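You operate a simulated robot arm through the tools that you are given. There is no shell and no other tool. Be economical: measure what you need, move in short steps, check, and stop when the job is done.

You run a simulated robot arm. Do the job below in one go: nothing can be reset, and whatever is moved stays where it is left.

JOB
Put things in order on the table top. At the end: the purple jar from the table top stands on top of the green crumb sweeper; the blue glass from the table top stands where the blue brush stood; the grey folded cloth from the table top is in the green handled tray; the blue brush from the table top stands where the purple jar stood; whatever was shut is shut again. Leave all else as you found it, and nothing knocked over.

It is judged by the outcome, as a careful person would: the job done as asked, and still so three seconds after it is handed in. It fails if anything else is knocked over, pushed out of place, dropped, spilled or broken. Flat cloth is picked up by pressing the open fingertips on it (5 to 10 N) and closing them slowly along it; thin cloth reads only 2 to 8 mm in the jaws.

ROBOT AND FRAMES
A 7-joint arm with a two-finger parallel gripper, fixed in place. Base frame: the origin is at the foot of the arm, x ahead of it, y to its left, z up; the work surface is at about z = 0. Readings come in mm, degrees, newtons and seconds.
With the tool pointing down near the work surface it reaches from about 240 to 620 mm from the base axis. Its first joint turns from -66.0 to 66.0 degrees. Payload 2.6 kg.
Tool frame: the origin (TCP) lies between the finger pads and is the grasp point; the fingertips stand 30 mm ahead of it; z points along the fingers, y is the line along which they close. The gripper opens to 94 mm. The fingers are 28 mm wide and 10 mm thick; the gripper's body (50 by 96 mm) begins 55 mm behind the TCP.
Orientation is that of the tool frame in the base frame, as a unit quaternion [x, y, z, w]. With the fingers straight down and closing along the base's y, the tool's x points along the base's -x, its y along +y and its z along -z.

CONTROLS
- The arm moves only by the tool arm_command. Its argument "plan" is text: rows parted by semicolons, each of 7 numbers parted by spaces: the shift along the tool's x, y, z in cm, then the turn, a rotation vector about the tool's x, y, z in degrees, then the gripper command, from -1 (fully open) to 1 (shut), values between in proportion. In form: dx dy dz ax ay az hand; .... A call has 1 to 12 rows; each row is the pose to reach, as a shift and turn from the pose commanded when the call began, along the tool's axes at that moment. A row lasts 0.2 s, in which the tool goes at most 50 mm and 8.6 degrees; a call with a longer step from one row to the next is refused whole, and so is a gripper value outside its range. Where a pose cannot be reached the arm comes as near as it can. A force on the tool above 40 N (or 10 N above the force at the start of the call, whichever is more), or a blocked arm, ends the call early, and 0.2 s more pass. The fingers move at their own pace (about 72 mm/s each) and stop on an object; they squeeze with about 44 N. The grip force told is the motor's: it shows also when the fingers shut on nothing. Time passes only in rows, and 0.2 s behind the last, so rows that repeat a pose let the fingers close. It gives the time, the measured TCP pose, the force on the tool (base axes), the opening and the grip force at its end, in the units of the frame above (readings bear some noise), and new pictures: "show" is both (left out), scene, wrist or none.
- Cameras (640 x 400 px; columns grow to the right, rows downward): "scene" is fixed at [46.2, 445.5, 560.7]; the picture's right is [-0.63, -0.78, 0.00], its down [-0.47, 0.37, -0.80] and it looks along [0.62, -0.50, -0.60] (base axes); focal length 235 px, centre (320, 200). "wrist" rides on the gripper at [76, 14, -103] in the tool frame; the picture's right is [-0.18, 0.98, 0.00], its down [-0.75, -0.14, -0.64] and it looks along [-0.63, -0.12, 0.77] (tool axes); focal length 243 px, centre (320, 200). There is no depth. A picture from a camera that has moved, and an enlarged one, comes with that camera's place and axes in the base frame and with its lens.
- inspect(camera, box): a new picture of the part [left, top, right, bottom] of that camera's present view, enlarged. It takes no simulated time.
- hand_in(): hands the job in; it is judged then, once.

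Work in short steps. Places have to be worked out from the pictures, the camera data and where the tool is seen: move nearer, look again, correct. Check each grasp and each placing, and mend what went wrong. You have 120 turns and 170 pictures in all, those below and enlarged ones among them. Open the gripper and draw the arm clear of the work before you hand the job in, unless the task says otherwise; then end with one line.

The tools are called after "Emit:" as a command line: name --argument value ..., lists and objects as JSON in quotes. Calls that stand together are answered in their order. arm_command: Moves the arm, as the interface text tells. Its arguments: {"type":"object","properties":{"plan":{"type":"string"},"show":{"type":"string","enum":["both","scene","wrist","none"]}},"required":["plan"]} The other tools are called the same way: inspect (camera, box) takes an enlarged picture of a part of a camera's view; hand_in () hands the job in.

At the start:

```text
t: 0.0
position: [421.6, -62.6, 353.6]
tool_rot: [0.0, 1.0, 0.0, 0.0]
ft_force: [1.0, -0.3, -0.3]
finger_gap: 94.1
grip_force: 0.1
```

scene: 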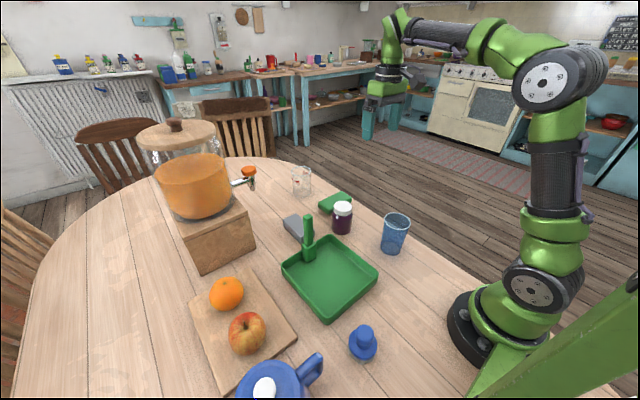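
wrist: 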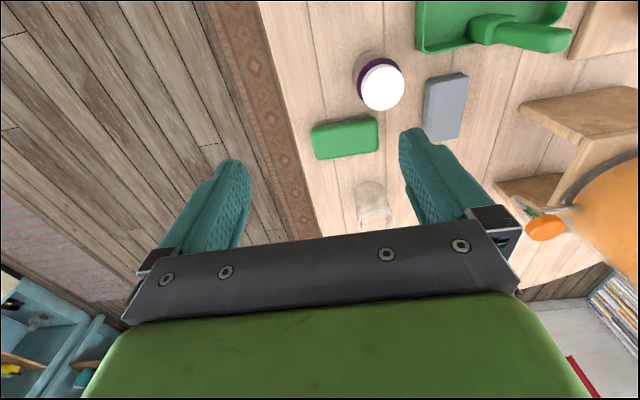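

I'll start by enlarging the work area in the scene and wrist views to pin down the objects.

Emit:
inspect --camera "scene" --box '[240, 160, 440, 285]'

Emit:
inspect --camera "scene" --box '[240, 260, 440, 385]'

Emit:
inspect --camera "wrist" --box '[300, 0, 640, 212]'

```text
3.20 times, centred on (340, 222) of scene
camera zoom: at [46.2, 445.5, 560.7], right [-0.63, -0.78, 0.0], down [-0.47, 0.37, -0.8], along [0.62, -0.5, -0.6], focal length 752 px, centre (256, 128)
```

zoom: 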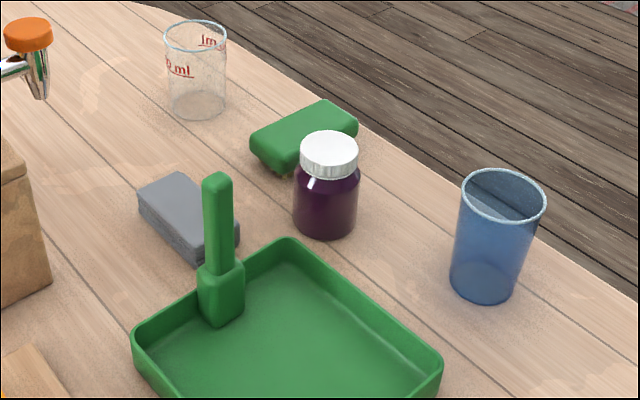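

```text
3.20 times, centred on (340, 322) of scene
camera zoom: at [46.2, 445.5, 560.7], right [-0.63, -0.78, 0.0], down [-0.47, 0.37, -0.8], along [0.62, -0.5, -0.6], focal length 752 px, centre (256, -192)
```

zoom: 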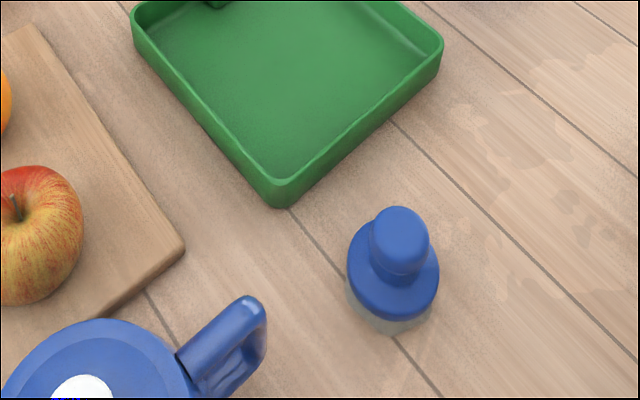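

```text
1.88 times, centred on (470, 106) of wrist
camera zoom: at [344.7, -49.0, 455.7], right [0.18, 0.98, 0.0], down [0.75, -0.14, 0.64], along [0.63, -0.12, -0.77], focal length 457 px, centre (38, 377)
```

zoom: 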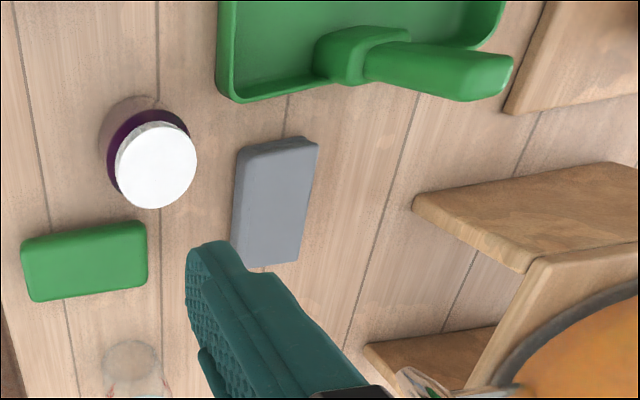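

The jar looks to be at about (457, 19), roughly 94 mm tall. I'll move above it at z≈200 for a closer look.

Emit:
arm_command --plan "-0.9 2 3 0 0 0 -1; -1.8 4 6.5 0 0 0 -1; -2.7 6 10 0 0 0 -1; -3.54 8.16 13.4 0 0 0 -1; -3.54 8.16 15.4 0 0 0 -1; -3.54 8.16 15.4 0 0 0 -1"

```text
t: 1.4
position: [456.4, 19.4, 198.8]
tool_rot: [0.001, 1.0, 0.0, 0.0]
ft_force: [-0.2, 0.2, 1.0]
finger_gap: 94.0
grip_force: 0.1
camera wrist: at [380.1, 32.8, 301.8], right [0.18, 0.98, 0.0], down [0.75, -0.14, 0.64], along [0.63, -0.12, -0.77], focal length 243 px, centre (320, 200)
```

scene: 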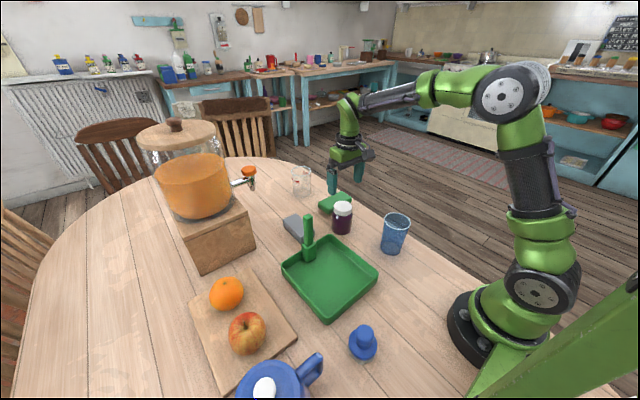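
wrist: 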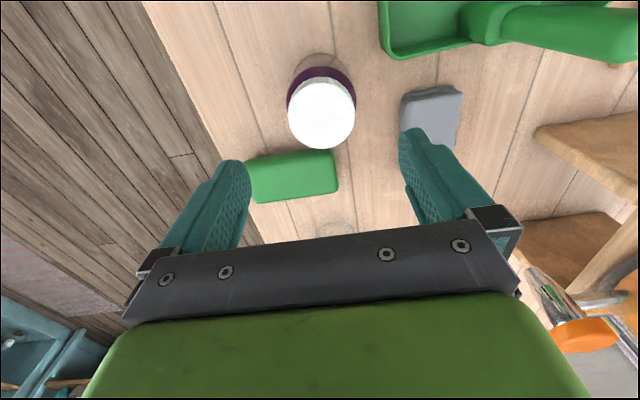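

The lid sits at (457, 20), centred between the fingers. I'll descend to z≈55 and close on the jar body.

Emit:
arm_command --plan "0 0 4 0 0 0 -1; 0 0 8 0 0 0 -1; 0 0 11 0 0 0 -1; 0 0 13 0 0 0 -1; 0 0 14.3 0 0 0 -1; 0 0 14.3 0 0 0 -1"

Emit:
arm_command --plan "0 0 0 0 0 0 -0.2; 0 0 0 0 0 0 0.2; 0 0 0 0 0 0 1; 0 0 0 0 0 0 1; 0 0 0 0 0 0 1"

```text
t: 2.8
position: [456.8, 19.5, 56.4]
tool_rot: [0.0, 1.0, -0.001, -0.001]
ft_force: [-0.8, 0.4, 0.1]
finger_gap: 93.9
grip_force: 0.0
camera wrist: at [380.3, 32.4, 158.4], right [0.18, 0.98, 0.0], down [0.75, -0.14, 0.64], along [0.63, -0.12, -0.77], focal length 243 px, centre (320, 200)
```

scene: 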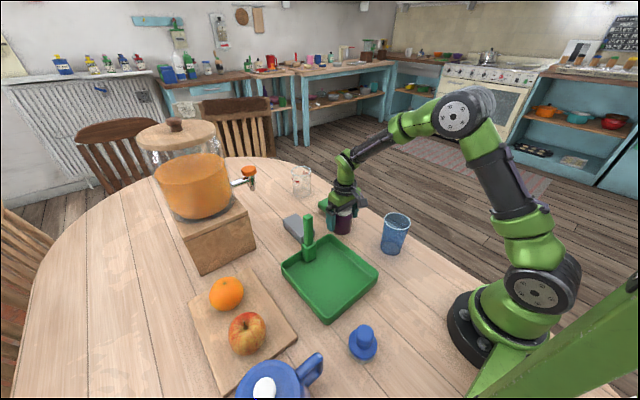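
wrist: 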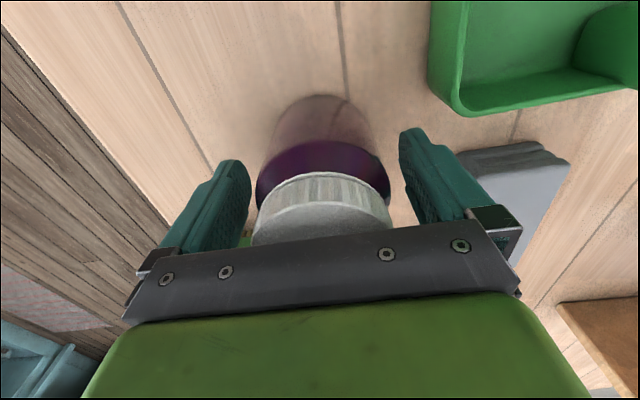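

```text
t: 4.0
position: [457.8, 19.5, 56.3]
tool_rot: [0.0, 1.0, 0.0, 0.001]
ft_force: [0.5, 0.2, -0.5]
finger_gap: 68.9
grip_force: 43.8
camera wrist: at [380.2, 32.3, 158.6], right [0.18, 0.98, 0.0], down [0.75, -0.14, 0.64], along [0.63, -0.12, -0.77], focal length 243 px, centre (320, 200)
```

scene: 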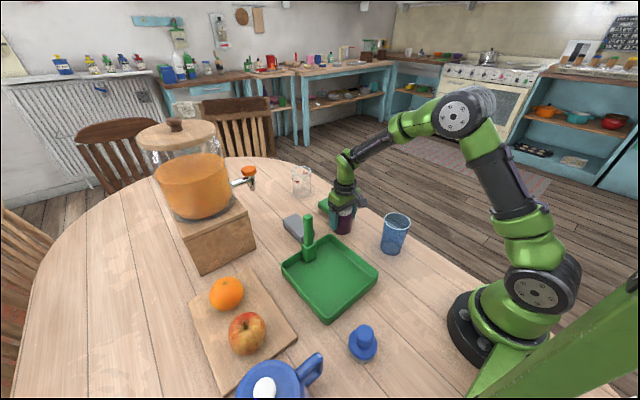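
wrist: 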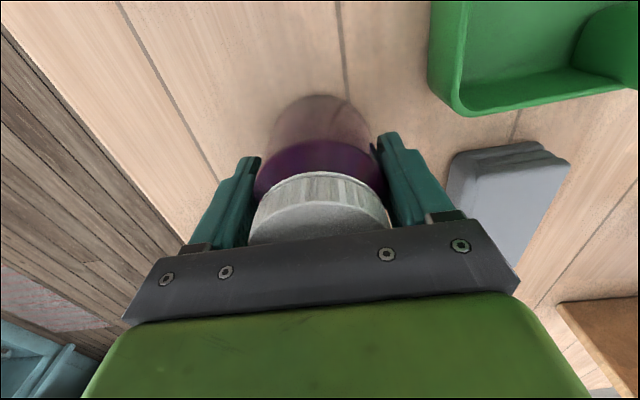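

Gripped at 68.9 mm, about the jar's diameter. I'll lift it and check the target again.

Emit:
arm_command --plan "0 0 -2 0 0 0 1; 0 0 -5 0 0 0 1; 0 0 -8.5 0 0 0 1; 0 0 -9 0 0 0 1; 0 0 -9 0 0 0 1"

```text
t: 5.2
position: [457.7, 19.2, 146.7]
tool_rot: [0.0, 1.0, -0.001, 0.0]
ft_force: [0.1, -0.9, -5.0]
finger_gap: 56.4
grip_force: 44.0
camera wrist: at [379.8, 32.6, 248.9], right [0.18, 0.98, 0.0], down [0.75, -0.14, 0.64], along [0.63, -0.12, -0.77], focal length 243 px, centre (320, 200)
```

scene: 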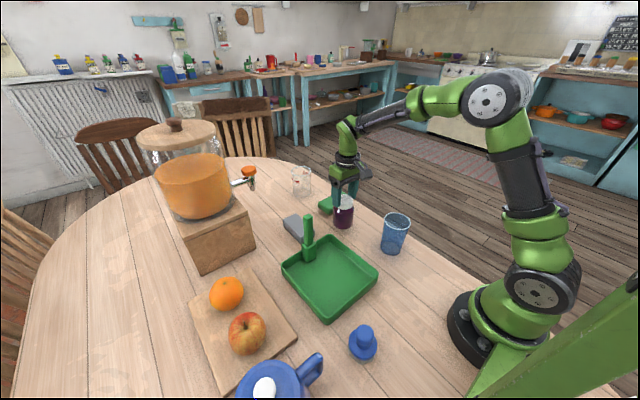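
wrist: 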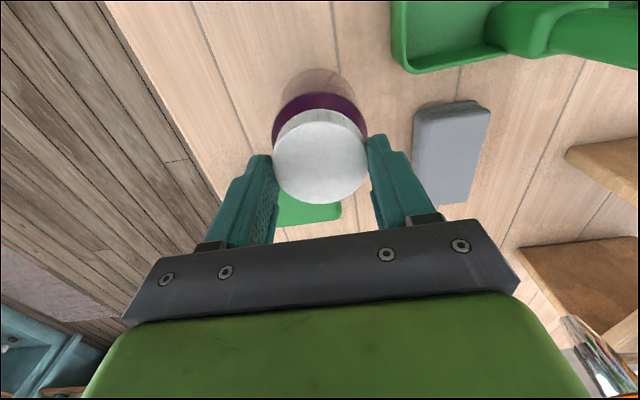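

The gap fell to 56 mm, so the jar may have slipped down to its lid. Looking closely.

Emit:
inspect --camera "scene" --box '[290, 150, 400, 250]'

Emit:
inspect --camera "wrist" --box '[230, 50, 430, 220]'

```text
4.00 times, centred on (345, 200) of scene
camera zoom: at [46.2, 445.5, 560.7], right [-0.63, -0.78, 0.0], down [-0.47, 0.37, -0.8], along [0.62, -0.5, -0.6], focal length 940 px, centre (220, 200)
```

zoom: 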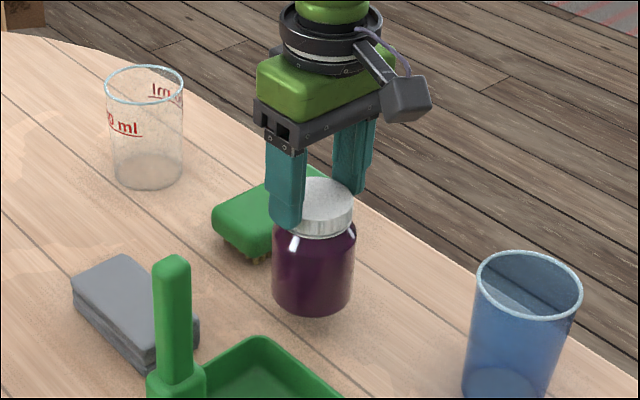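

```text
2.35 times, centred on (330, 135) of wrist
camera zoom: at [379.8, 32.6, 248.9], right [0.18, 0.98, 0.0], down [0.75, -0.14, 0.64], along [0.63, -0.12, -0.77], focal length 571 px, centre (296, 353)
```

zoom: 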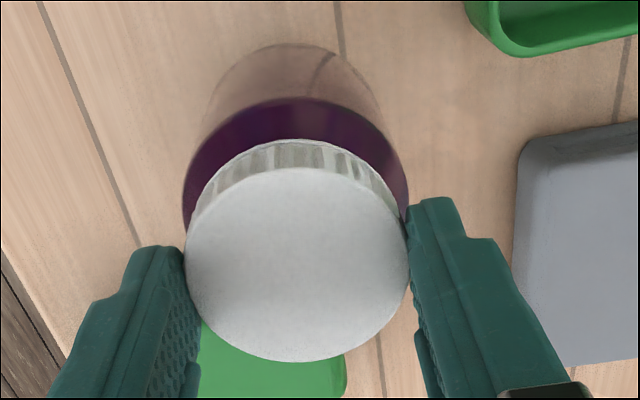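

The jar slid through the fingers and now hangs by its lid at the fingertips. I'll lower it gently back to the table, watching the force, to regrip it properly.

Emit:
arm_command --plan "0 0 0.5 0 0 0 1; 0 0 1.0 0 0 0 1; 0 0 1.5 0 0 0 1; 0 0 1.5 0 0 0 1" --show "none"

Emit:
arm_command --plan "0 0 0.2 0 0 0 1; 0 0 0.4 0 0 0 1; 0 0 0.6 0 0 0 1; 0 0 0.6 0 0 0 1"

```text
t: 6.2
position: [457.9, 19.6, 131.5]
tool_rot: [0.0, 1.0, 0.0, 0.0]
ft_force: [-0.5, 0.5, -4.0]
finger_gap: 56.3
grip_force: 43.8
```

```text
t: 7.2
position: [456.9, 17.2, 125.7]
tool_rot: [0.0, 1.0, 0.0, 0.0]
ft_force: [0.5, 0.0, -3.3]
finger_gap: 56.1
grip_force: 43.8
camera wrist: at [380.4, 32.6, 227.3], right [0.18, 0.98, 0.0], down [0.75, -0.14, 0.64], along [0.63, -0.12, -0.77], focal length 243 px, centre (320, 200)
```

scene: 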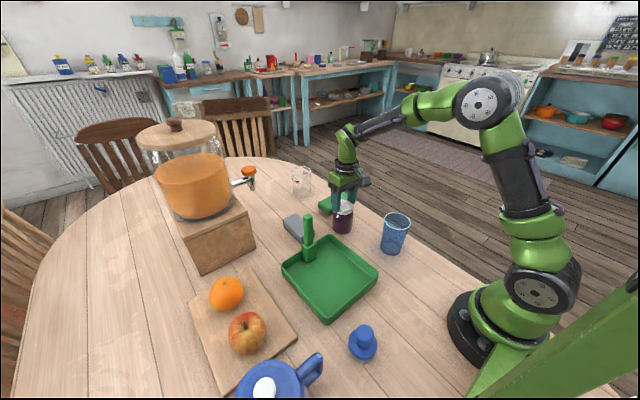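
wrist: 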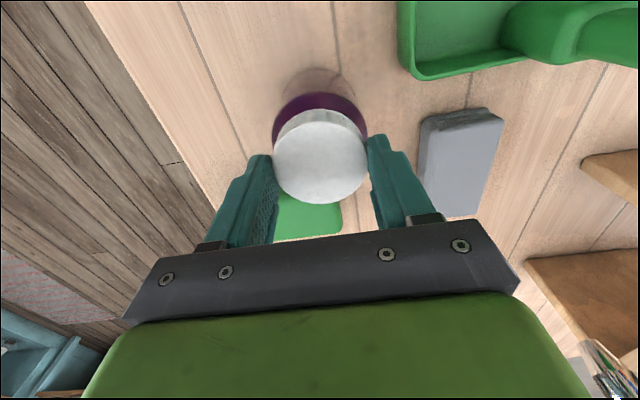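

The jar still hangs freely, so I keep lowering in small steps until it touches.

Emit:
arm_command --plan "0 0 0.2 0 0 0 1; 0 0 0.4 0 0 0 1; 0 0 0.6 0 0 0 1; 0 0 0.6 0 0 0 1" --show "none"

Emit:
arm_command --plan "0 0 0.1 0 0 0 1; 0 0 0.2 0 0 0 1; 0 0 0.3 0 0 0 1; 0 0 0.3 0 0 0 1" --show "none"

```text
t: 8.2
position: [458.6, 18.1, 120.6]
tool_rot: [0.001, 1.0, 0.0, 0.002]
ft_force: [-6.4, -0.9, 15.0]
finger_gap: 56.5
grip_force: 44.0
```

```text
t: 9.2
position: [459.9, 17.7, 118.0]
tool_rot: [0.001, 1.0, 0.0, 0.004]
ft_force: [-7.1, -6.5, 34.9]
finger_gap: 56.3
grip_force: 43.6
```

The jar touched the table at TCP z≈122 and the lid grip holds against 35 N. I'll relieve the push, release, and look.

Emit:
arm_command --plan "0 0 -0.2 0 0 0 1; 0 0 -0.4 0 0 0 1; 0 0 -0.4 0 0 0 0.6; 0 0 -0.4 0 0 0 0; 0 0 -0.4 0 0 0 -1; 0 0 -0.4 0 0 0 -1"

Emit:
inspect --camera "scene" --box '[290, 150, 400, 250]'

```text
t: 10.6
position: [456.3, 19.1, 119.9]
tool_rot: [0.0, 1.0, 0.0, 0.0]
ft_force: [0.0, 0.0, 0.6]
finger_gap: 94.0
grip_force: 0.2
camera wrist: at [379.9, 32.3, 222.5], right [0.18, 0.98, 0.0], down [0.75, -0.14, 0.64], along [0.63, -0.12, -0.77], focal length 243 px, centre (320, 200)
```

scene: 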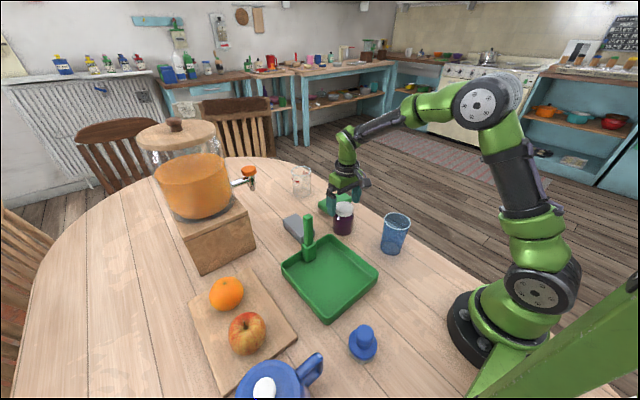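
wrist: 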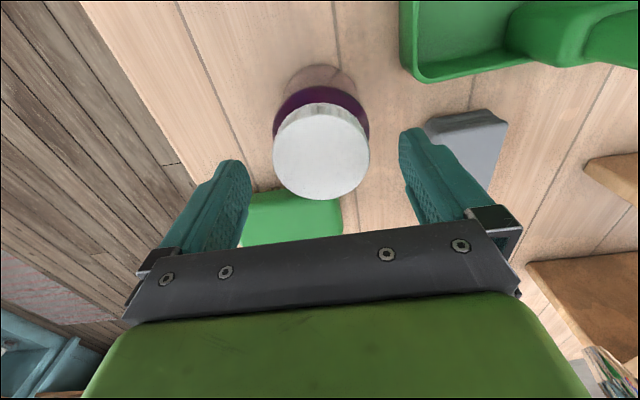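

```text
4.00 times, centred on (345, 200) of scene
camera zoom: at [46.2, 445.5, 560.7], right [-0.63, -0.78, 0.0], down [-0.47, 0.37, -0.8], along [0.62, -0.5, -0.6], focal length 940 px, centre (220, 200)
```

zoom: 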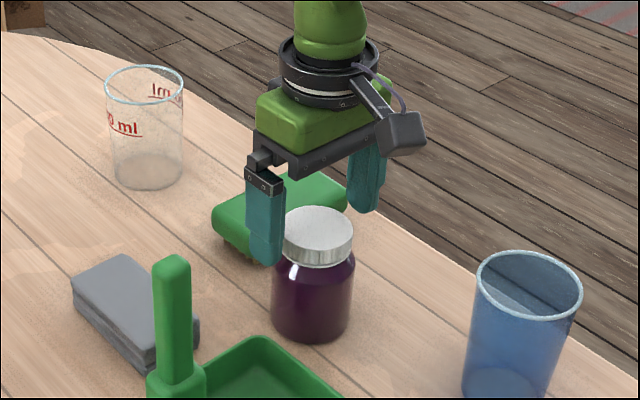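

The jar stands upright, shifted to about (449, 20); its original spot was (457.5, 18.5). I'll centre on the lid, set the tips near the lid's lower edge (TCP z≈106), and grip.

Emit:
arm_command --plan "0.35 0.05 0.2 0 0 0 -1; 0.7 0.1 0.6 0 0 0 -1; 0.7 0.1 1.1 0 0 0 -1; 0.7 0.1 1.4 0 0 0 -1; 0.7 0.1 1.4 0 0 0 -1" --show "none"

Emit:
arm_command --plan "0 0 0 0 0 0 0; 0 0 0 0 0 0 0.3; 0 0 0 0 0 0 0.6; 0 0 0 0 0 0 1; 0 0 0 0 0 0 1; 0 0 0 0 0 0 1" --show "wrist"

Emit:
inspect --camera "scene" --box '[290, 150, 400, 250]'

```text
t: 11.8
position: [450.5, 20.4, 107.1]
tool_rot: [0.0, 1.0, 0.001, 0.0]
ft_force: [0.2, -0.1, -1.3]
finger_gap: 93.9
grip_force: 0.1
```

```text
t: 13.2
position: [449.9, 19.3, 106.7]
tool_rot: [0.0, 1.0, 0.001, 0.0]
ft_force: [0.3, -0.8, 0.1]
finger_gap: 56.2
grip_force: 44.4
camera wrist: at [373.0, 33.3, 208.6], right [0.18, 0.98, 0.0], down [0.75, -0.14, 0.64], along [0.63, -0.12, -0.77], focal length 243 px, centre (320, 200)
```

wrist: 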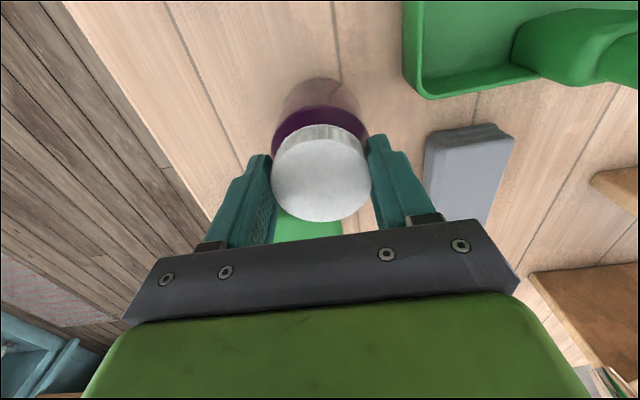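

```text
4.00 times, centred on (345, 200) of scene
camera zoom: at [46.2, 445.5, 560.7], right [-0.63, -0.78, 0.0], down [-0.47, 0.37, -0.8], along [0.62, -0.5, -0.6], focal length 940 px, centre (220, 200)
```

zoom: 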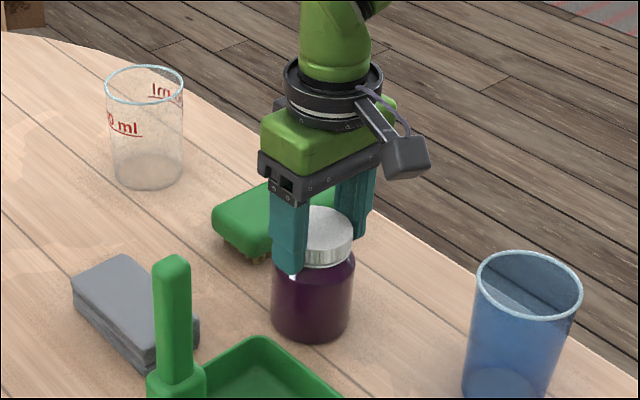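

Lid gripped over its full side height. I'll lift slowly by 2 cm to test the hold.

Emit:
arm_command --plan "0 0 -0.3 0 0 0 1; 0 0 -0.7 0 0 0 1; 0 0 -1.2 0 0 0 1; 0 0 -1.7 0 0 0 1; 0 0 -2 0 0 0 1; 0 0 -2 0 0 0 1" --show "wrist"

Emit:
inspect --camera "scene" --box '[290, 150, 400, 250]'

```text
t: 14.6
position: [450.6, 20.3, 126.9]
tool_rot: [0.0, 1.0, 0.001, 0.0]
ft_force: [-0.3, 0.0, -4.2]
finger_gap: 55.9
grip_force: 44.0
camera wrist: at [373.1, 33.6, 228.9], right [0.18, 0.98, 0.0], down [0.75, -0.14, 0.64], along [0.63, -0.12, -0.77], focal length 243 px, centre (320, 200)
```

wrist: 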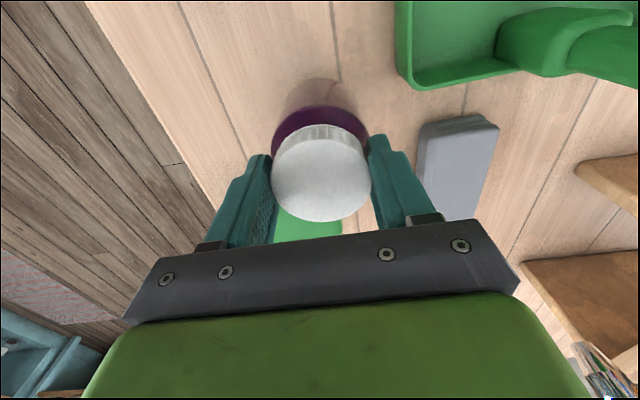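

```text
4.00 times, centred on (345, 200) of scene
camera zoom: at [46.2, 445.5, 560.7], right [-0.63, -0.78, 0.0], down [-0.47, 0.37, -0.8], along [0.62, -0.5, -0.6], focal length 940 px, centre (220, 200)
```

zoom: 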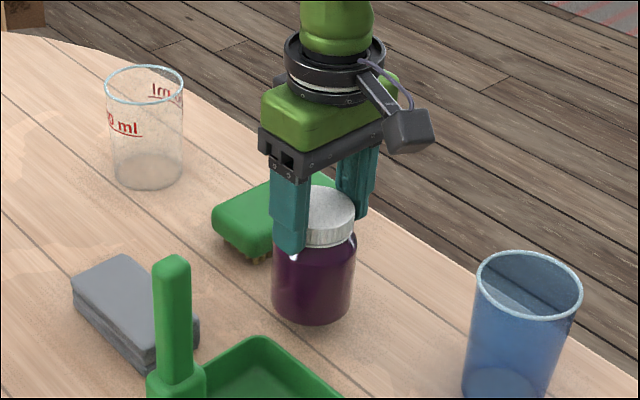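

Grip holds. Raise to z≈180 and then travel above the sweeper at about (553, -39).

Emit:
arm_command --plan "0 0 -2 0 0 0 1; 0 0 -5 0 0 0 1; -2 -1 -5.3 0 0 0 1; -4.5 -2.5 -5.3 0 0 0 1; -7 -4 -5.3 0 0 0 1; -9 -5.3 -5.3 0 0 0 1; -10.25 -5.95 -5.3 0 0 0 1; -10.25 -5.95 -5.3 0 0 0 1; -10.25 -5.95 -5.3 0 0 0 1"

Emit:
inspect --camera "scene" --box '[280, 120, 400, 240]'

```text
t: 16.6
position: [551.8, -39.4, 180.2]
tool_rot: [0.0, 1.0, 0.001, 0.0]
ft_force: [-0.2, 0.9, -3.0]
finger_gap: 56.2
grip_force: 44.1
camera wrist: at [475.3, -26.1, 281.8], right [0.18, 0.98, 0.0], down [0.75, -0.14, 0.64], along [0.63, -0.12, -0.77], focal length 243 px, centre (320, 200)
```

scene: 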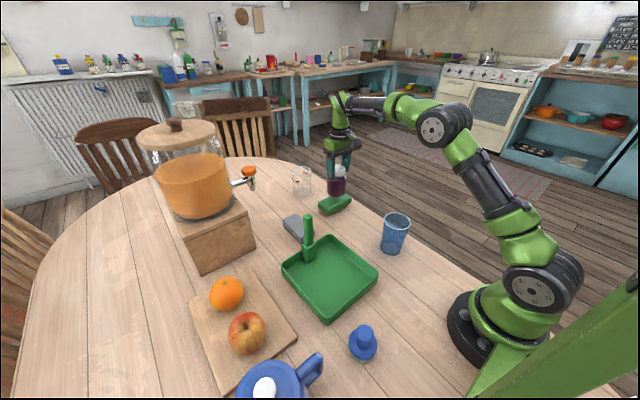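
wrist: 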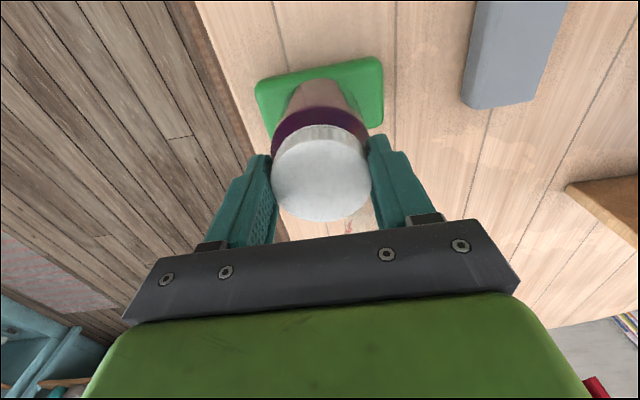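

```text
3.33 times, centred on (340, 180) of scene
camera zoom: at [46.2, 445.5, 560.7], right [-0.63, -0.78, 0.0], down [-0.47, 0.37, -0.8], along [0.62, -0.5, -0.6], focal length 784 px, centre (253, 267)
```

zoom: 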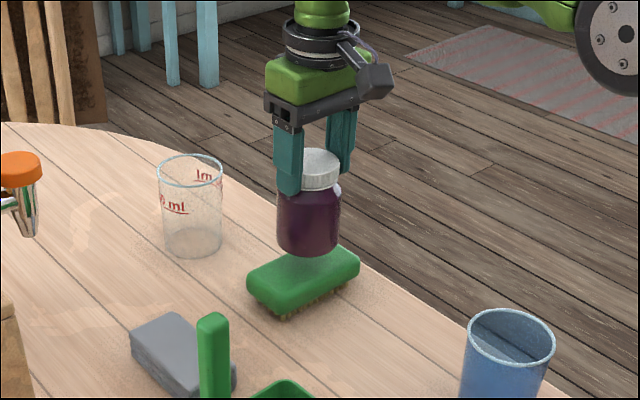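

The jar is centred above the sweeper. Lowering to z≈152, then feeling for contact.

Emit:
arm_command --plan "-0.1 0 1 0 0 0 1; -0.1 0 2 0 0 0 1; -0.1 0 2.8 0 0 0 1; -0.1 0 2.8 0 0 0 1" --show "none"

Emit:
arm_command --plan "0 0 0.2 0 0 0 1; 0 0 0.4 0 0 0 1; 0 0 0.6 0 0 0 1; 0 0 0.6 0 0 0 1"

Emit:
inspect --camera "scene" --box '[280, 140, 400, 240]'

```text
t: 17.6
position: [553.7, -40.7, 150.8]
tool_rot: [0.0, 1.0, 0.0, 0.0]
ft_force: [0.2, -1.4, -3.7]
finger_gap: 56.2
grip_force: 44.2
```

```text
t: 18.6
position: [555.1, -39.4, 147.6]
tool_rot: [-0.001, 1.0, 0.0, 0.003]
ft_force: [-7.7, -0.8, 25.6]
finger_gap: 56.6
grip_force: 43.9
camera wrist: at [476.7, -26.1, 249.9], right [0.18, 0.98, 0.0], down [0.75, -0.14, 0.65], along [0.64, -0.12, -0.76], focal length 243 px, centre (320, 200)
```

scene: 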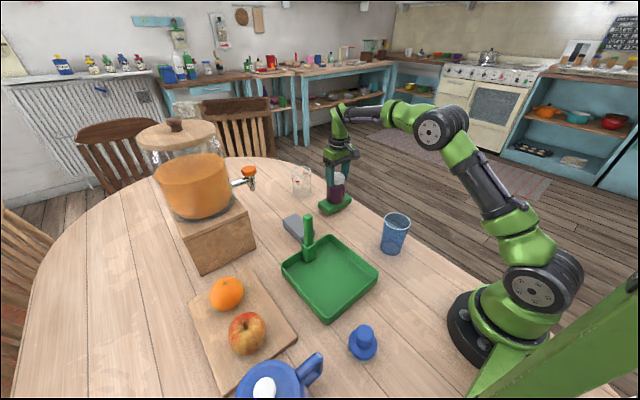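
wrist: 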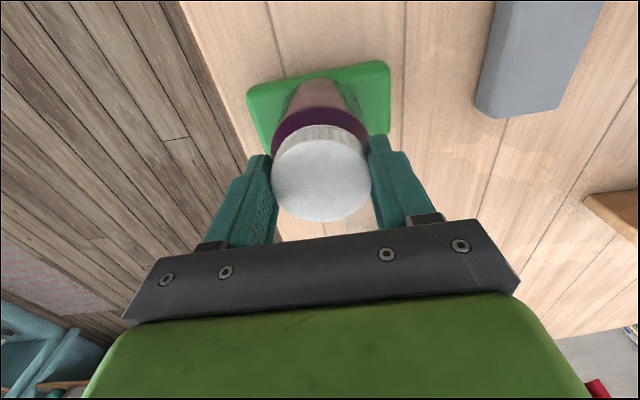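

```text
4.00 times, centred on (340, 190) of scene
camera zoom: at [46.0, 445.5, 560.7], right [-0.63, -0.78, 0.0], down [-0.47, 0.37, -0.8], along [0.62, -0.5, -0.6], focal length 940 px, centre (240, 240)
```

zoom: 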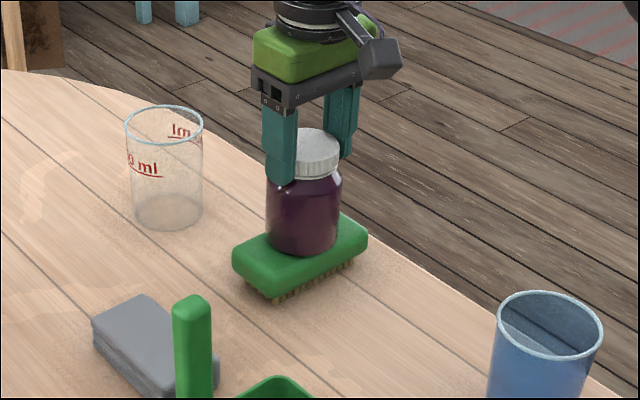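

Contact at TCP ≈149, so the sweeper is about 42 mm high. Before releasing I want to check centring closely.

Emit:
inspect --camera "scene" --box '[310, 165, 360, 225]'

Emit:
inspect --camera "wrist" --box '[220, 40, 420, 180]'

```text
6.67 times, centred on (335, 195) of scene
camera zoom: at [46.0, 445.5, 560.7], right [-0.63, -0.78, 0.0], down [-0.47, 0.37, -0.8], along [0.62, -0.5, -0.6], focal length 1568 px, centre (220, 233)
```

zoom: 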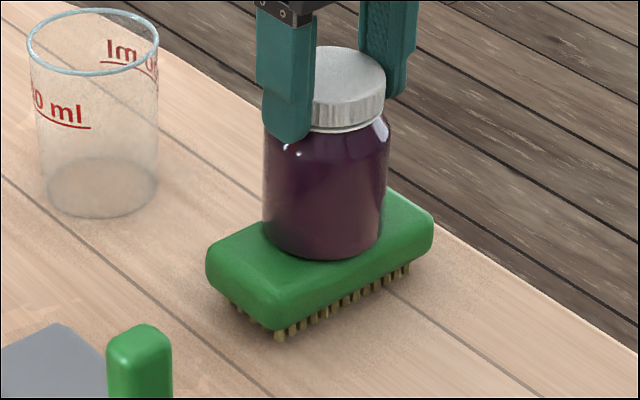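

```text
2.86 times, centred on (320, 110) of wrist
camera zoom: at [476.7, -26.1, 249.9], right [0.18, 0.98, 0.0], down [0.75, -0.14, 0.65], along [0.64, -0.12, -0.76], focal length 693 px, centre (320, 457)
```

zoom: 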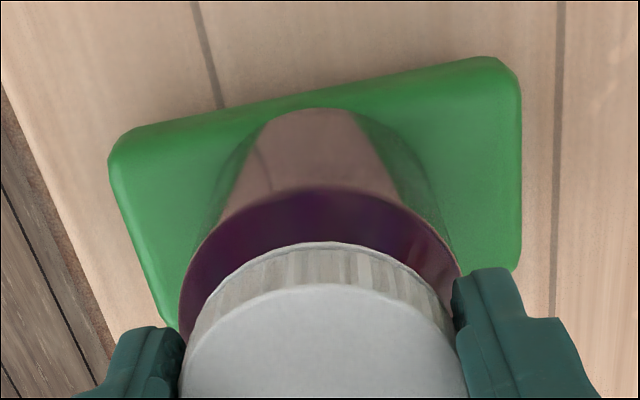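

Wrist and scene views together put the jar within a few mm of the sweeper's centre, so it is well supported. I'll relieve the push, release slowly, and rise.

Emit:
arm_command --plan "0 0 -0.15 0 0 0 1; 0 0 -0.3 0 0 0 1; 0 0 -0.3 0 0 0 0.35; 0 0 -0.3 0 0 0 0.1; 0 0 -0.3 0 0 0 -0.4; 0 0 -0.3 0 0 0 -1; 0 0 -0.3 0 0 0 -1; 0 0 -2 0 0 0 -1; 0 0 -5 0 0 0 -1; 0 0 -9 0 0 0 -1; 0 0 -9 0 0 0 -1"

Emit:
inspect --camera "scene" --box '[290, 145, 400, 225]'

```text
t: 21.0
position: [553.9, -39.7, 236.2]
tool_rot: [0.001, 1.0, 0.0, 0.0]
ft_force: [0.5, 0.1, -0.2]
finger_gap: 94.2
grip_force: 0.1
camera wrist: at [476.1, -25.6, 338.1], right [0.18, 0.98, 0.0], down [0.75, -0.14, 0.64], along [0.63, -0.12, -0.77], focal length 243 px, centre (320, 200)
```

scene: 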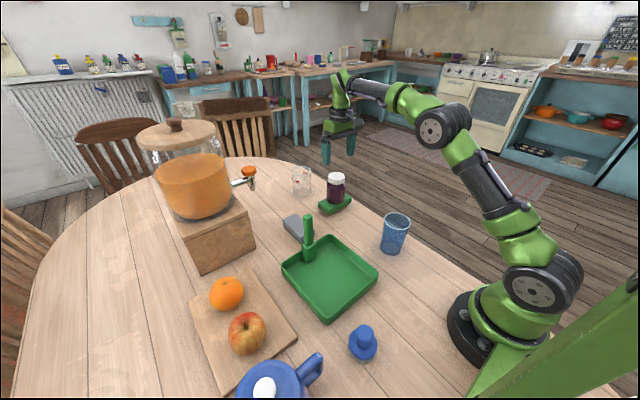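
wrist: 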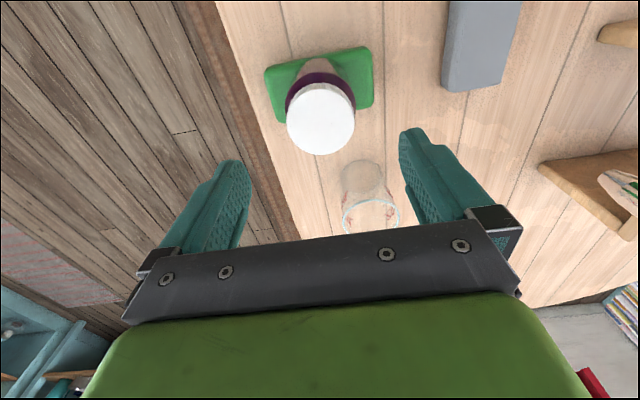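

```text
5.00 times, centred on (345, 185) of scene
camera zoom: at [46.2, 445.5, 560.7], right [-0.63, -0.78, 0.0], down [-0.47, 0.37, -0.8], along [0.62, -0.5, -0.6], focal length 1176 px, centre (195, 275)
```

zoom: 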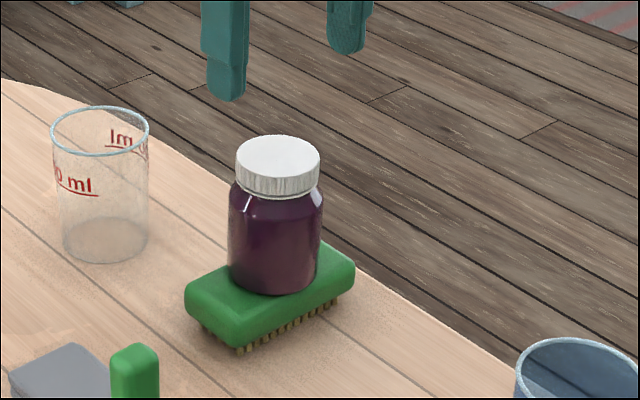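

The jar stands upright on the sweeper. Now I'll travel to above the brush, judged at about (150, 244).

Emit:
arm_command --plan "3 2 -0.5 0 0 0 -1; 7 4.5 -1 0 0 0 -1; 11 7.2 -1.5 0 0 0 -1; 15 9.9 -1.5 0 0 0 -1; 19 12.6 -1.5 0 0 0 -1; 23 15.3 -1.5 0 0 0 -1; 27 18 -1.5 0 0 0 -1; 31 20.7 -1.5 0 0 0 -1; 35 23.4 -1.5 0 0 0 -1; 38.5 26.5 -1.5 0 0 0 -1; 39.4 27.5 -1.5 0 0 0 -1; 39.4 27.5 -1.5 0 0 0 -1"

```text
t: 23.6
position: [160.1, 236.1, 251.2]
tool_rot: [0.0, 1.0, 0.0, 0.0]
ft_force: [0.5, 0.5, 1.0]
finger_gap: 94.0
grip_force: 0.1
camera wrist: at [83.2, 249.2, 353.0], right [0.18, 0.98, 0.0], down [0.75, -0.14, 0.64], along [0.63, -0.12, -0.77], focal length 243 px, centre (320, 200)
```

scene: 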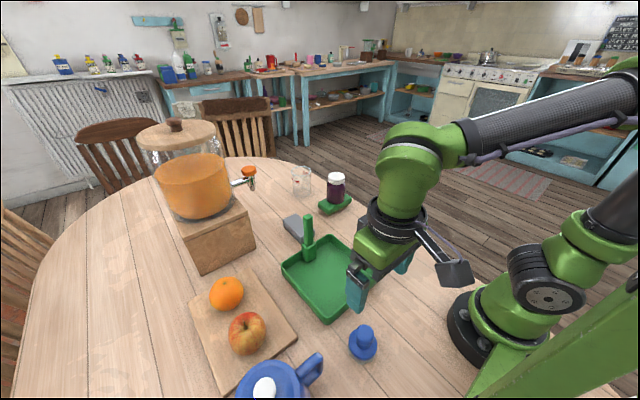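
wrist: 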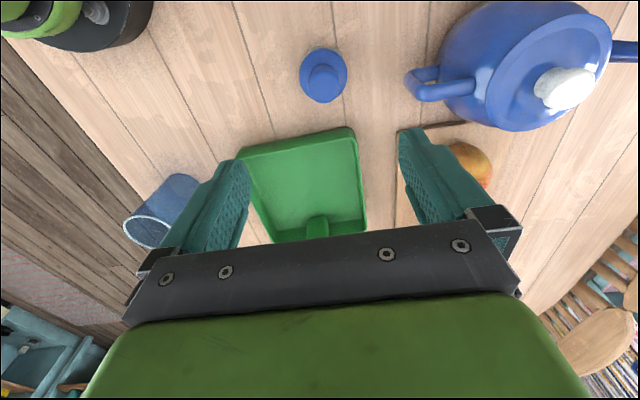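

The brush is visible right ahead; enlarging it for an accurate fix.

Emit:
inspect --camera "wrist" --box '[270, 30, 380, 120]'

Emit:
inspect --camera "scene" --box '[310, 300, 410, 380]'

```text
4.44 times, centred on (325, 75) of wrist
camera zoom: at [83.2, 249.2, 353.0], right [0.18, 0.98, 0.0], down [0.75, -0.14, 0.64], along [0.63, -0.12, -0.77], focal length 1078 px, centre (298, 756)
```

zoom: 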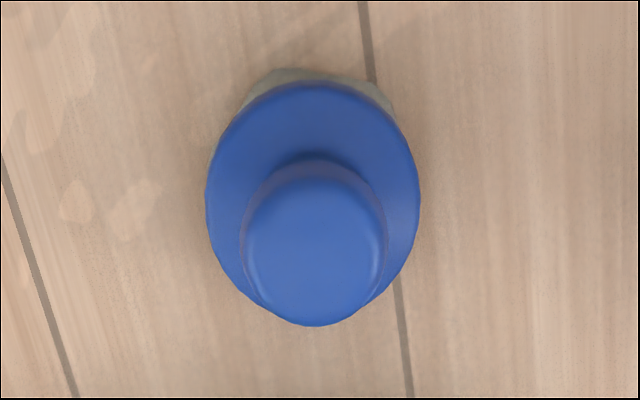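

```text
5.00 times, centred on (360, 340) of scene
camera zoom: at [46.1, 445.5, 560.7], right [-0.63, -0.78, 0.0], down [-0.47, 0.37, -0.8], along [0.62, -0.5, -0.6], focal length 1176 px, centre (120, -500)
```

zoom: 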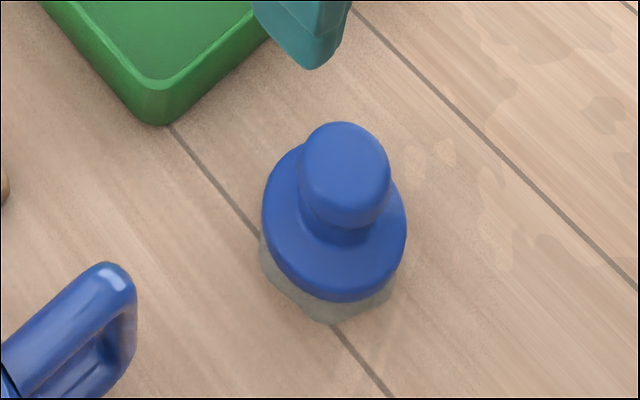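

The brush head is about 35 mm wide, its top at z≈72, centred at about (153, 239.5). I'll descend to TCP z≈76 so the tips sit just above the disc.

Emit:
arm_command --plan "0.35 0.2 4 0 0 0 -1; 0.7 0.35 8 0 0 0 -1; 0.7 0.35 12 0 0 0 -1; 0.7 0.35 15 0 0 0 -1; 0.7 0.35 17 0 0 0 -1; 0.7 0.35 17.5 0 0 0 -1; 0.7 0.35 17.5 0 0 0 -1"

Emit:
inspect --camera "scene" --box '[290, 270, 430, 380]'

```text
t: 25.2
position: [152.0, 238.8, 77.4]
tool_rot: [0.001, 1.0, 0.0, 0.0]
ft_force: [0.8, 0.0, 0.7]
finger_gap: 94.1
grip_force: 0.0
camera wrist: at [75.7, 252.6, 178.2], right [0.18, 0.98, 0.0], down [0.75, -0.14, 0.64], along [0.63, -0.12, -0.77], focal length 243 px, centre (320, 200)
```

scene: 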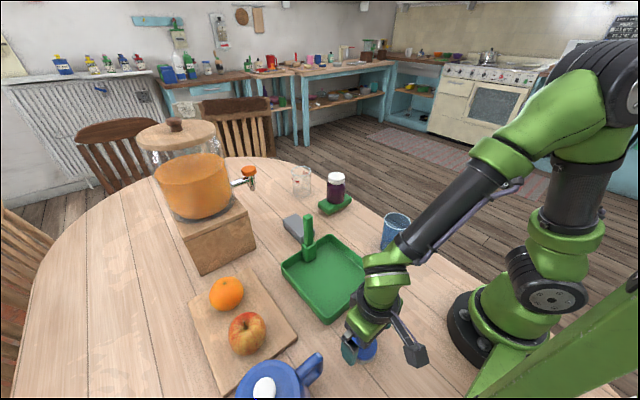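
wrist: 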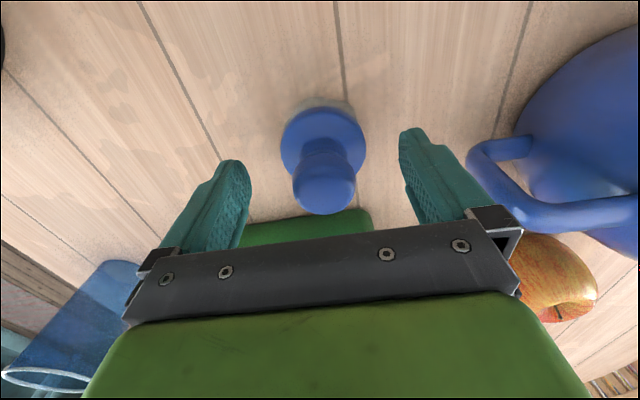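

```text
3.64 times, centred on (360, 325) of scene
camera zoom: at [46.2, 445.5, 560.7], right [-0.63, -0.78, 0.0], down [-0.47, 0.37, -0.8], along [0.62, -0.5, -0.6], focal length 855 px, centre (174, -254)
```

zoom: 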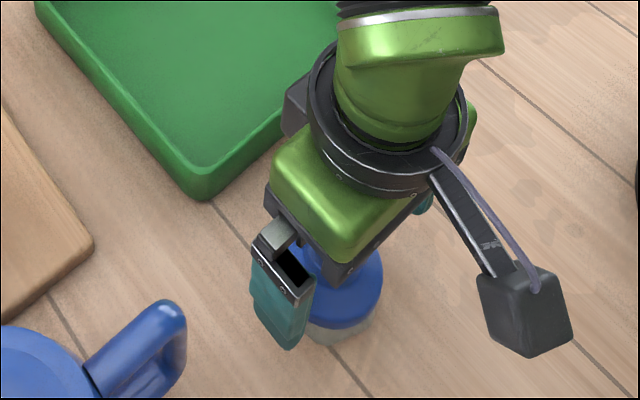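

Knob is centred between the fingers. Closing on the head.

Emit:
arm_command --plan "0 0 0 0 0 0 -0.4; 0 0 0 0 0 0 0; 0 0 0 0 0 0 0.4; 0 0 0 0 0 0 1; 0 0 0 0 0 0 1; 0 0 0 0 0 0 1; 0 0 0 0 0 0 1" --show "wrist"

```text
t: 26.8
position: [153.8, 238.4, 77.7]
tool_rot: [0.0, 1.0, 0.0, 0.001]
ft_force: [0.3, 0.9, 1.8]
finger_gap: 33.9
grip_force: 44.1
camera wrist: at [75.8, 252.7, 178.5], right [0.18, 0.98, 0.0], down [0.75, -0.14, 0.64], along [0.63, -0.12, -0.77], focal length 243 px, centre (320, 200)
```

wrist: 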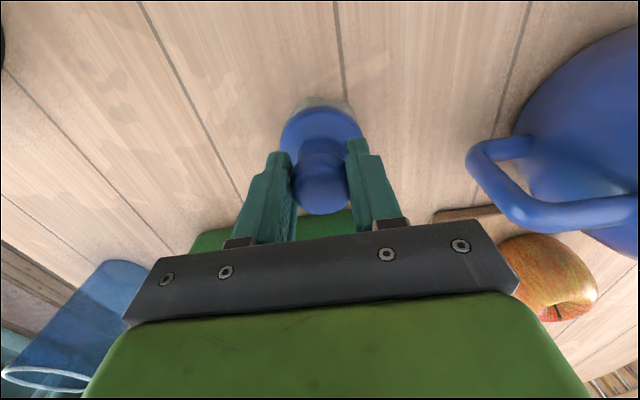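

Closed at 33.9 mm on the head. Lifting slowly to test.

Emit:
arm_command --plan "0 0 -0.4 0 0 0 1; 0 0 -1 0 0 0 1; 0 0 -2 0 0 0 1; 0 0 -3 0 0 0 1; 0 0 -3 0 0 0 1" --show "wrist"

Emit:
inspect --camera "scene" --box '[290, 270, 430, 380]'

```text
t: 28.0
position: [155.1, 238.3, 105.7]
tool_rot: [-0.001, 1.0, 0.0, 0.0]
ft_force: [-0.5, -0.1, -0.7]
finger_gap: 33.9
grip_force: 43.6
camera wrist: at [76.1, 252.7, 208.0], right [0.18, 0.98, 0.0], down [0.75, -0.14, 0.64], along [0.63, -0.12, -0.77], focal length 243 px, centre (320, 200)
```

wrist: 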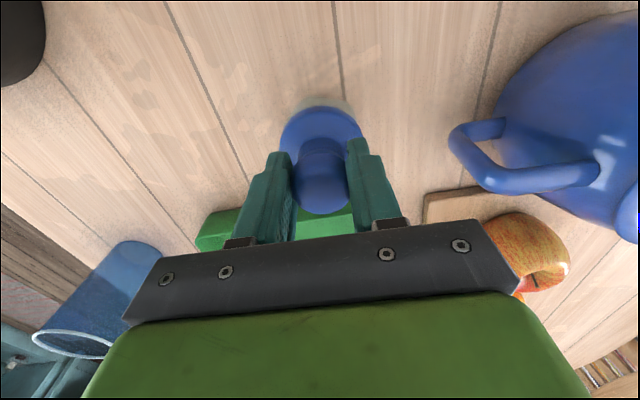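

```text
3.64 times, centred on (360, 325) of scene
camera zoom: at [46.2, 445.5, 560.7], right [-0.63, -0.78, 0.0], down [-0.47, 0.37, -0.8], along [0.62, -0.5, -0.6], focal length 855 px, centre (174, -254)
```

zoom: 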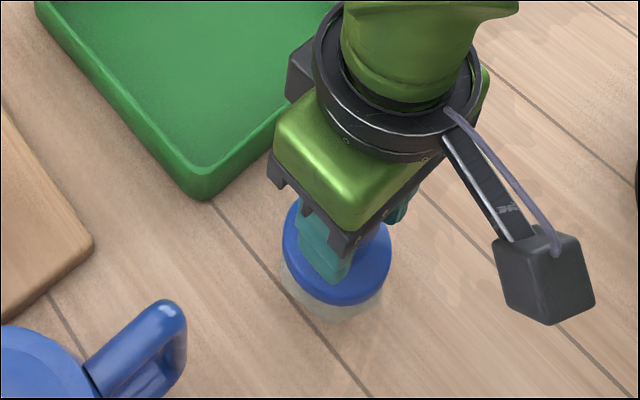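

The brush lifts cleanly. Raise to z≈235 and travel to above the jar's old place (457.5, 18.5).

Emit:
arm_command --plan "0 0 -4 0 0 0 1; 0 0 -8 0 0 0 1; 0 0 -12.5 0 0 0 1; -3.5 -2.5 -13 0 0 0 1; -7.3 -5.2 -13 0 0 0 1; -11.2 -8 -13 0 0 0 1; -15.2 -11 -13 0 0 0 1; -19.2 -14 -13 0 0 0 1; -23.2 -17 -13 0 0 0 1; -27.2 -20 -13 0 0 0 1; -30.4 -22.05 -13 0 0 0 1; -30.4 -22.05 -13 0 0 0 1"

```text
t: 30.6
position: [456.5, 18.9, 236.1]
tool_rot: [0.0, 1.0, 0.0, 0.0]
ft_force: [0.4, 0.4, -0.9]
finger_gap: 34.0
grip_force: 44.2
camera wrist: at [379.6, 32.3, 338.3], right [0.18, 0.98, 0.0], down [0.75, -0.14, 0.64], along [0.63, -0.12, -0.77], focal length 243 px, centre (320, 200)
```

scene: 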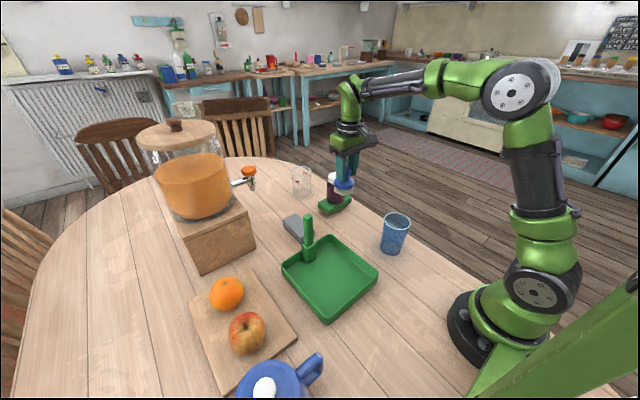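
wrist: 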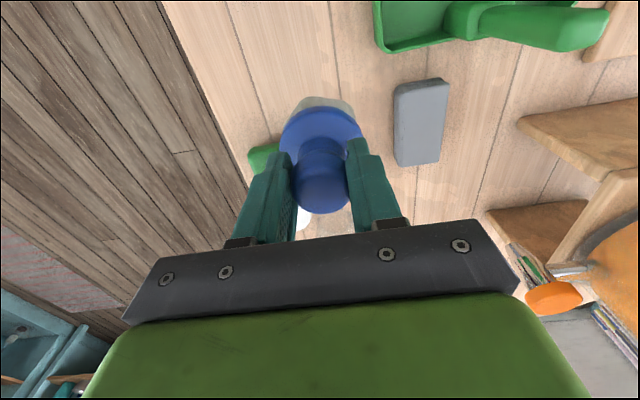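

Over the spot. Lower to z≈90, then feel for contact near z≈78.

Emit:
arm_command --plan "-0.05 0 4 0 0 0 1; -0.05 0 8 0 0 0 1; -0.05 0 11.5 0 0 0 1; -0.05 0 13.6 0 0 0 1; -0.05 0 14.8 0 0 0 1; -0.05 0 14.8 0 0 0 1" --show "none"

Emit:
arm_command --plan "0 0 0.3 0 0 0 1; 0 0 0.6 0 0 0 1; 0 0 0.8 0 0 0 1; 0 0 1.0 0 0 0 1; 0 0 1.0 0 0 0 1" --show "scene"

```text
t: 32.0
position: [458.0, 18.6, 87.6]
tool_rot: [0.0, 1.0, 0.0, -0.001]
ft_force: [-0.3, 0.0, -0.7]
finger_gap: 33.8
grip_force: 43.9
```

```text
t: 33.2
position: [457.8, 18.7, 78.3]
tool_rot: [-0.001, 1.0, 0.0, 0.0]
ft_force: [0.2, -0.6, -0.6]
finger_gap: 33.4
grip_force: 44.3
```

scene: 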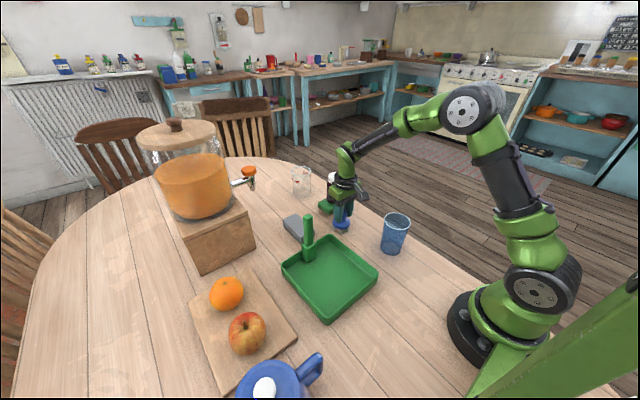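

No contact yet; a few more millimetres down.

Emit:
arm_command --plan "0 0 0.1 0 0 0 1; 0 0 0.2 0 0 0 1; 0 0 0.3 0 0 0 1; 0 0 0.3 0 0 0 1" --show "none"

```text
t: 34.2
position: [457.9, 19.8, 75.8]
tool_rot: [0.001, 1.0, -0.001, 0.002]
ft_force: [-8.4, -1.2, 23.8]
finger_gap: 33.5
grip_force: 44.3
```

In contact with the table. Relieve, release, and rise.

Emit:
arm_command --plan "0 0 -0.15 0 0 0 1; 0 0 -0.2 0 0 0 1; 0 0 -0.2 0 0 0 0.2; 0 0 -0.2 0 0 0 -0.2; 0 0 -0.2 0 0 0 -0.8; 0 0 -0.2 0 0 0 -1; 0 0 -3 0 0 0 -1; 0 0 -7 0 0 0 -1; 0 0 -11 0 0 0 -1; 0 0 -14 0 0 0 -1; 0 0 -14 0 0 0 -1"

Emit:
inspect --camera "scene" --box '[290, 150, 400, 250]'

```text
t: 36.6
position: [458.1, 18.3, 213.8]
tool_rot: [0.0, 1.0, 0.001, 0.0]
ft_force: [0.6, 0.2, 0.0]
finger_gap: 94.2
grip_force: 0.0
camera wrist: at [380.4, 32.1, 317.0], right [0.18, 0.98, 0.0], down [0.75, -0.14, 0.64], along [0.63, -0.12, -0.77], focal length 243 px, centre (320, 200)
```

scene: 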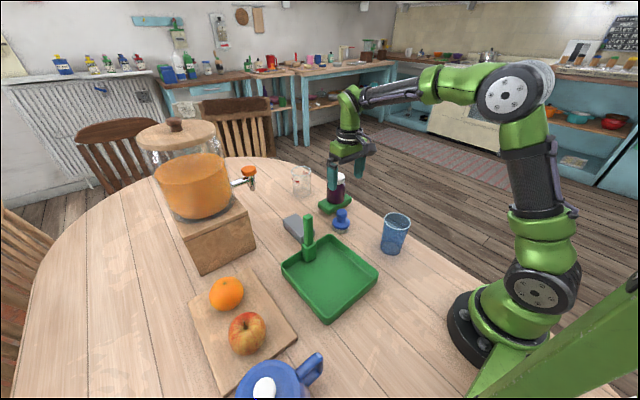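
wrist: 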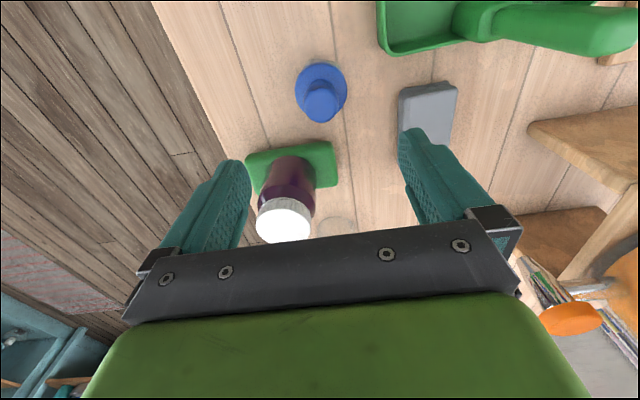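

```text
4.00 times, centred on (345, 200) of scene
camera zoom: at [46.2, 445.5, 560.7], right [-0.63, -0.78, 0.0], down [-0.47, 0.37, -0.8], along [0.62, -0.5, -0.6], focal length 940 px, centre (220, 200)
```

zoom: 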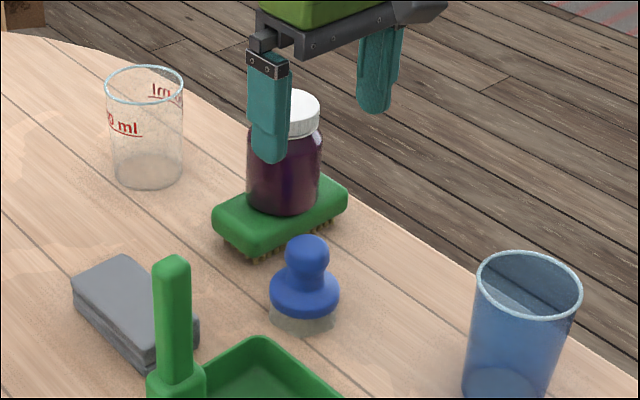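

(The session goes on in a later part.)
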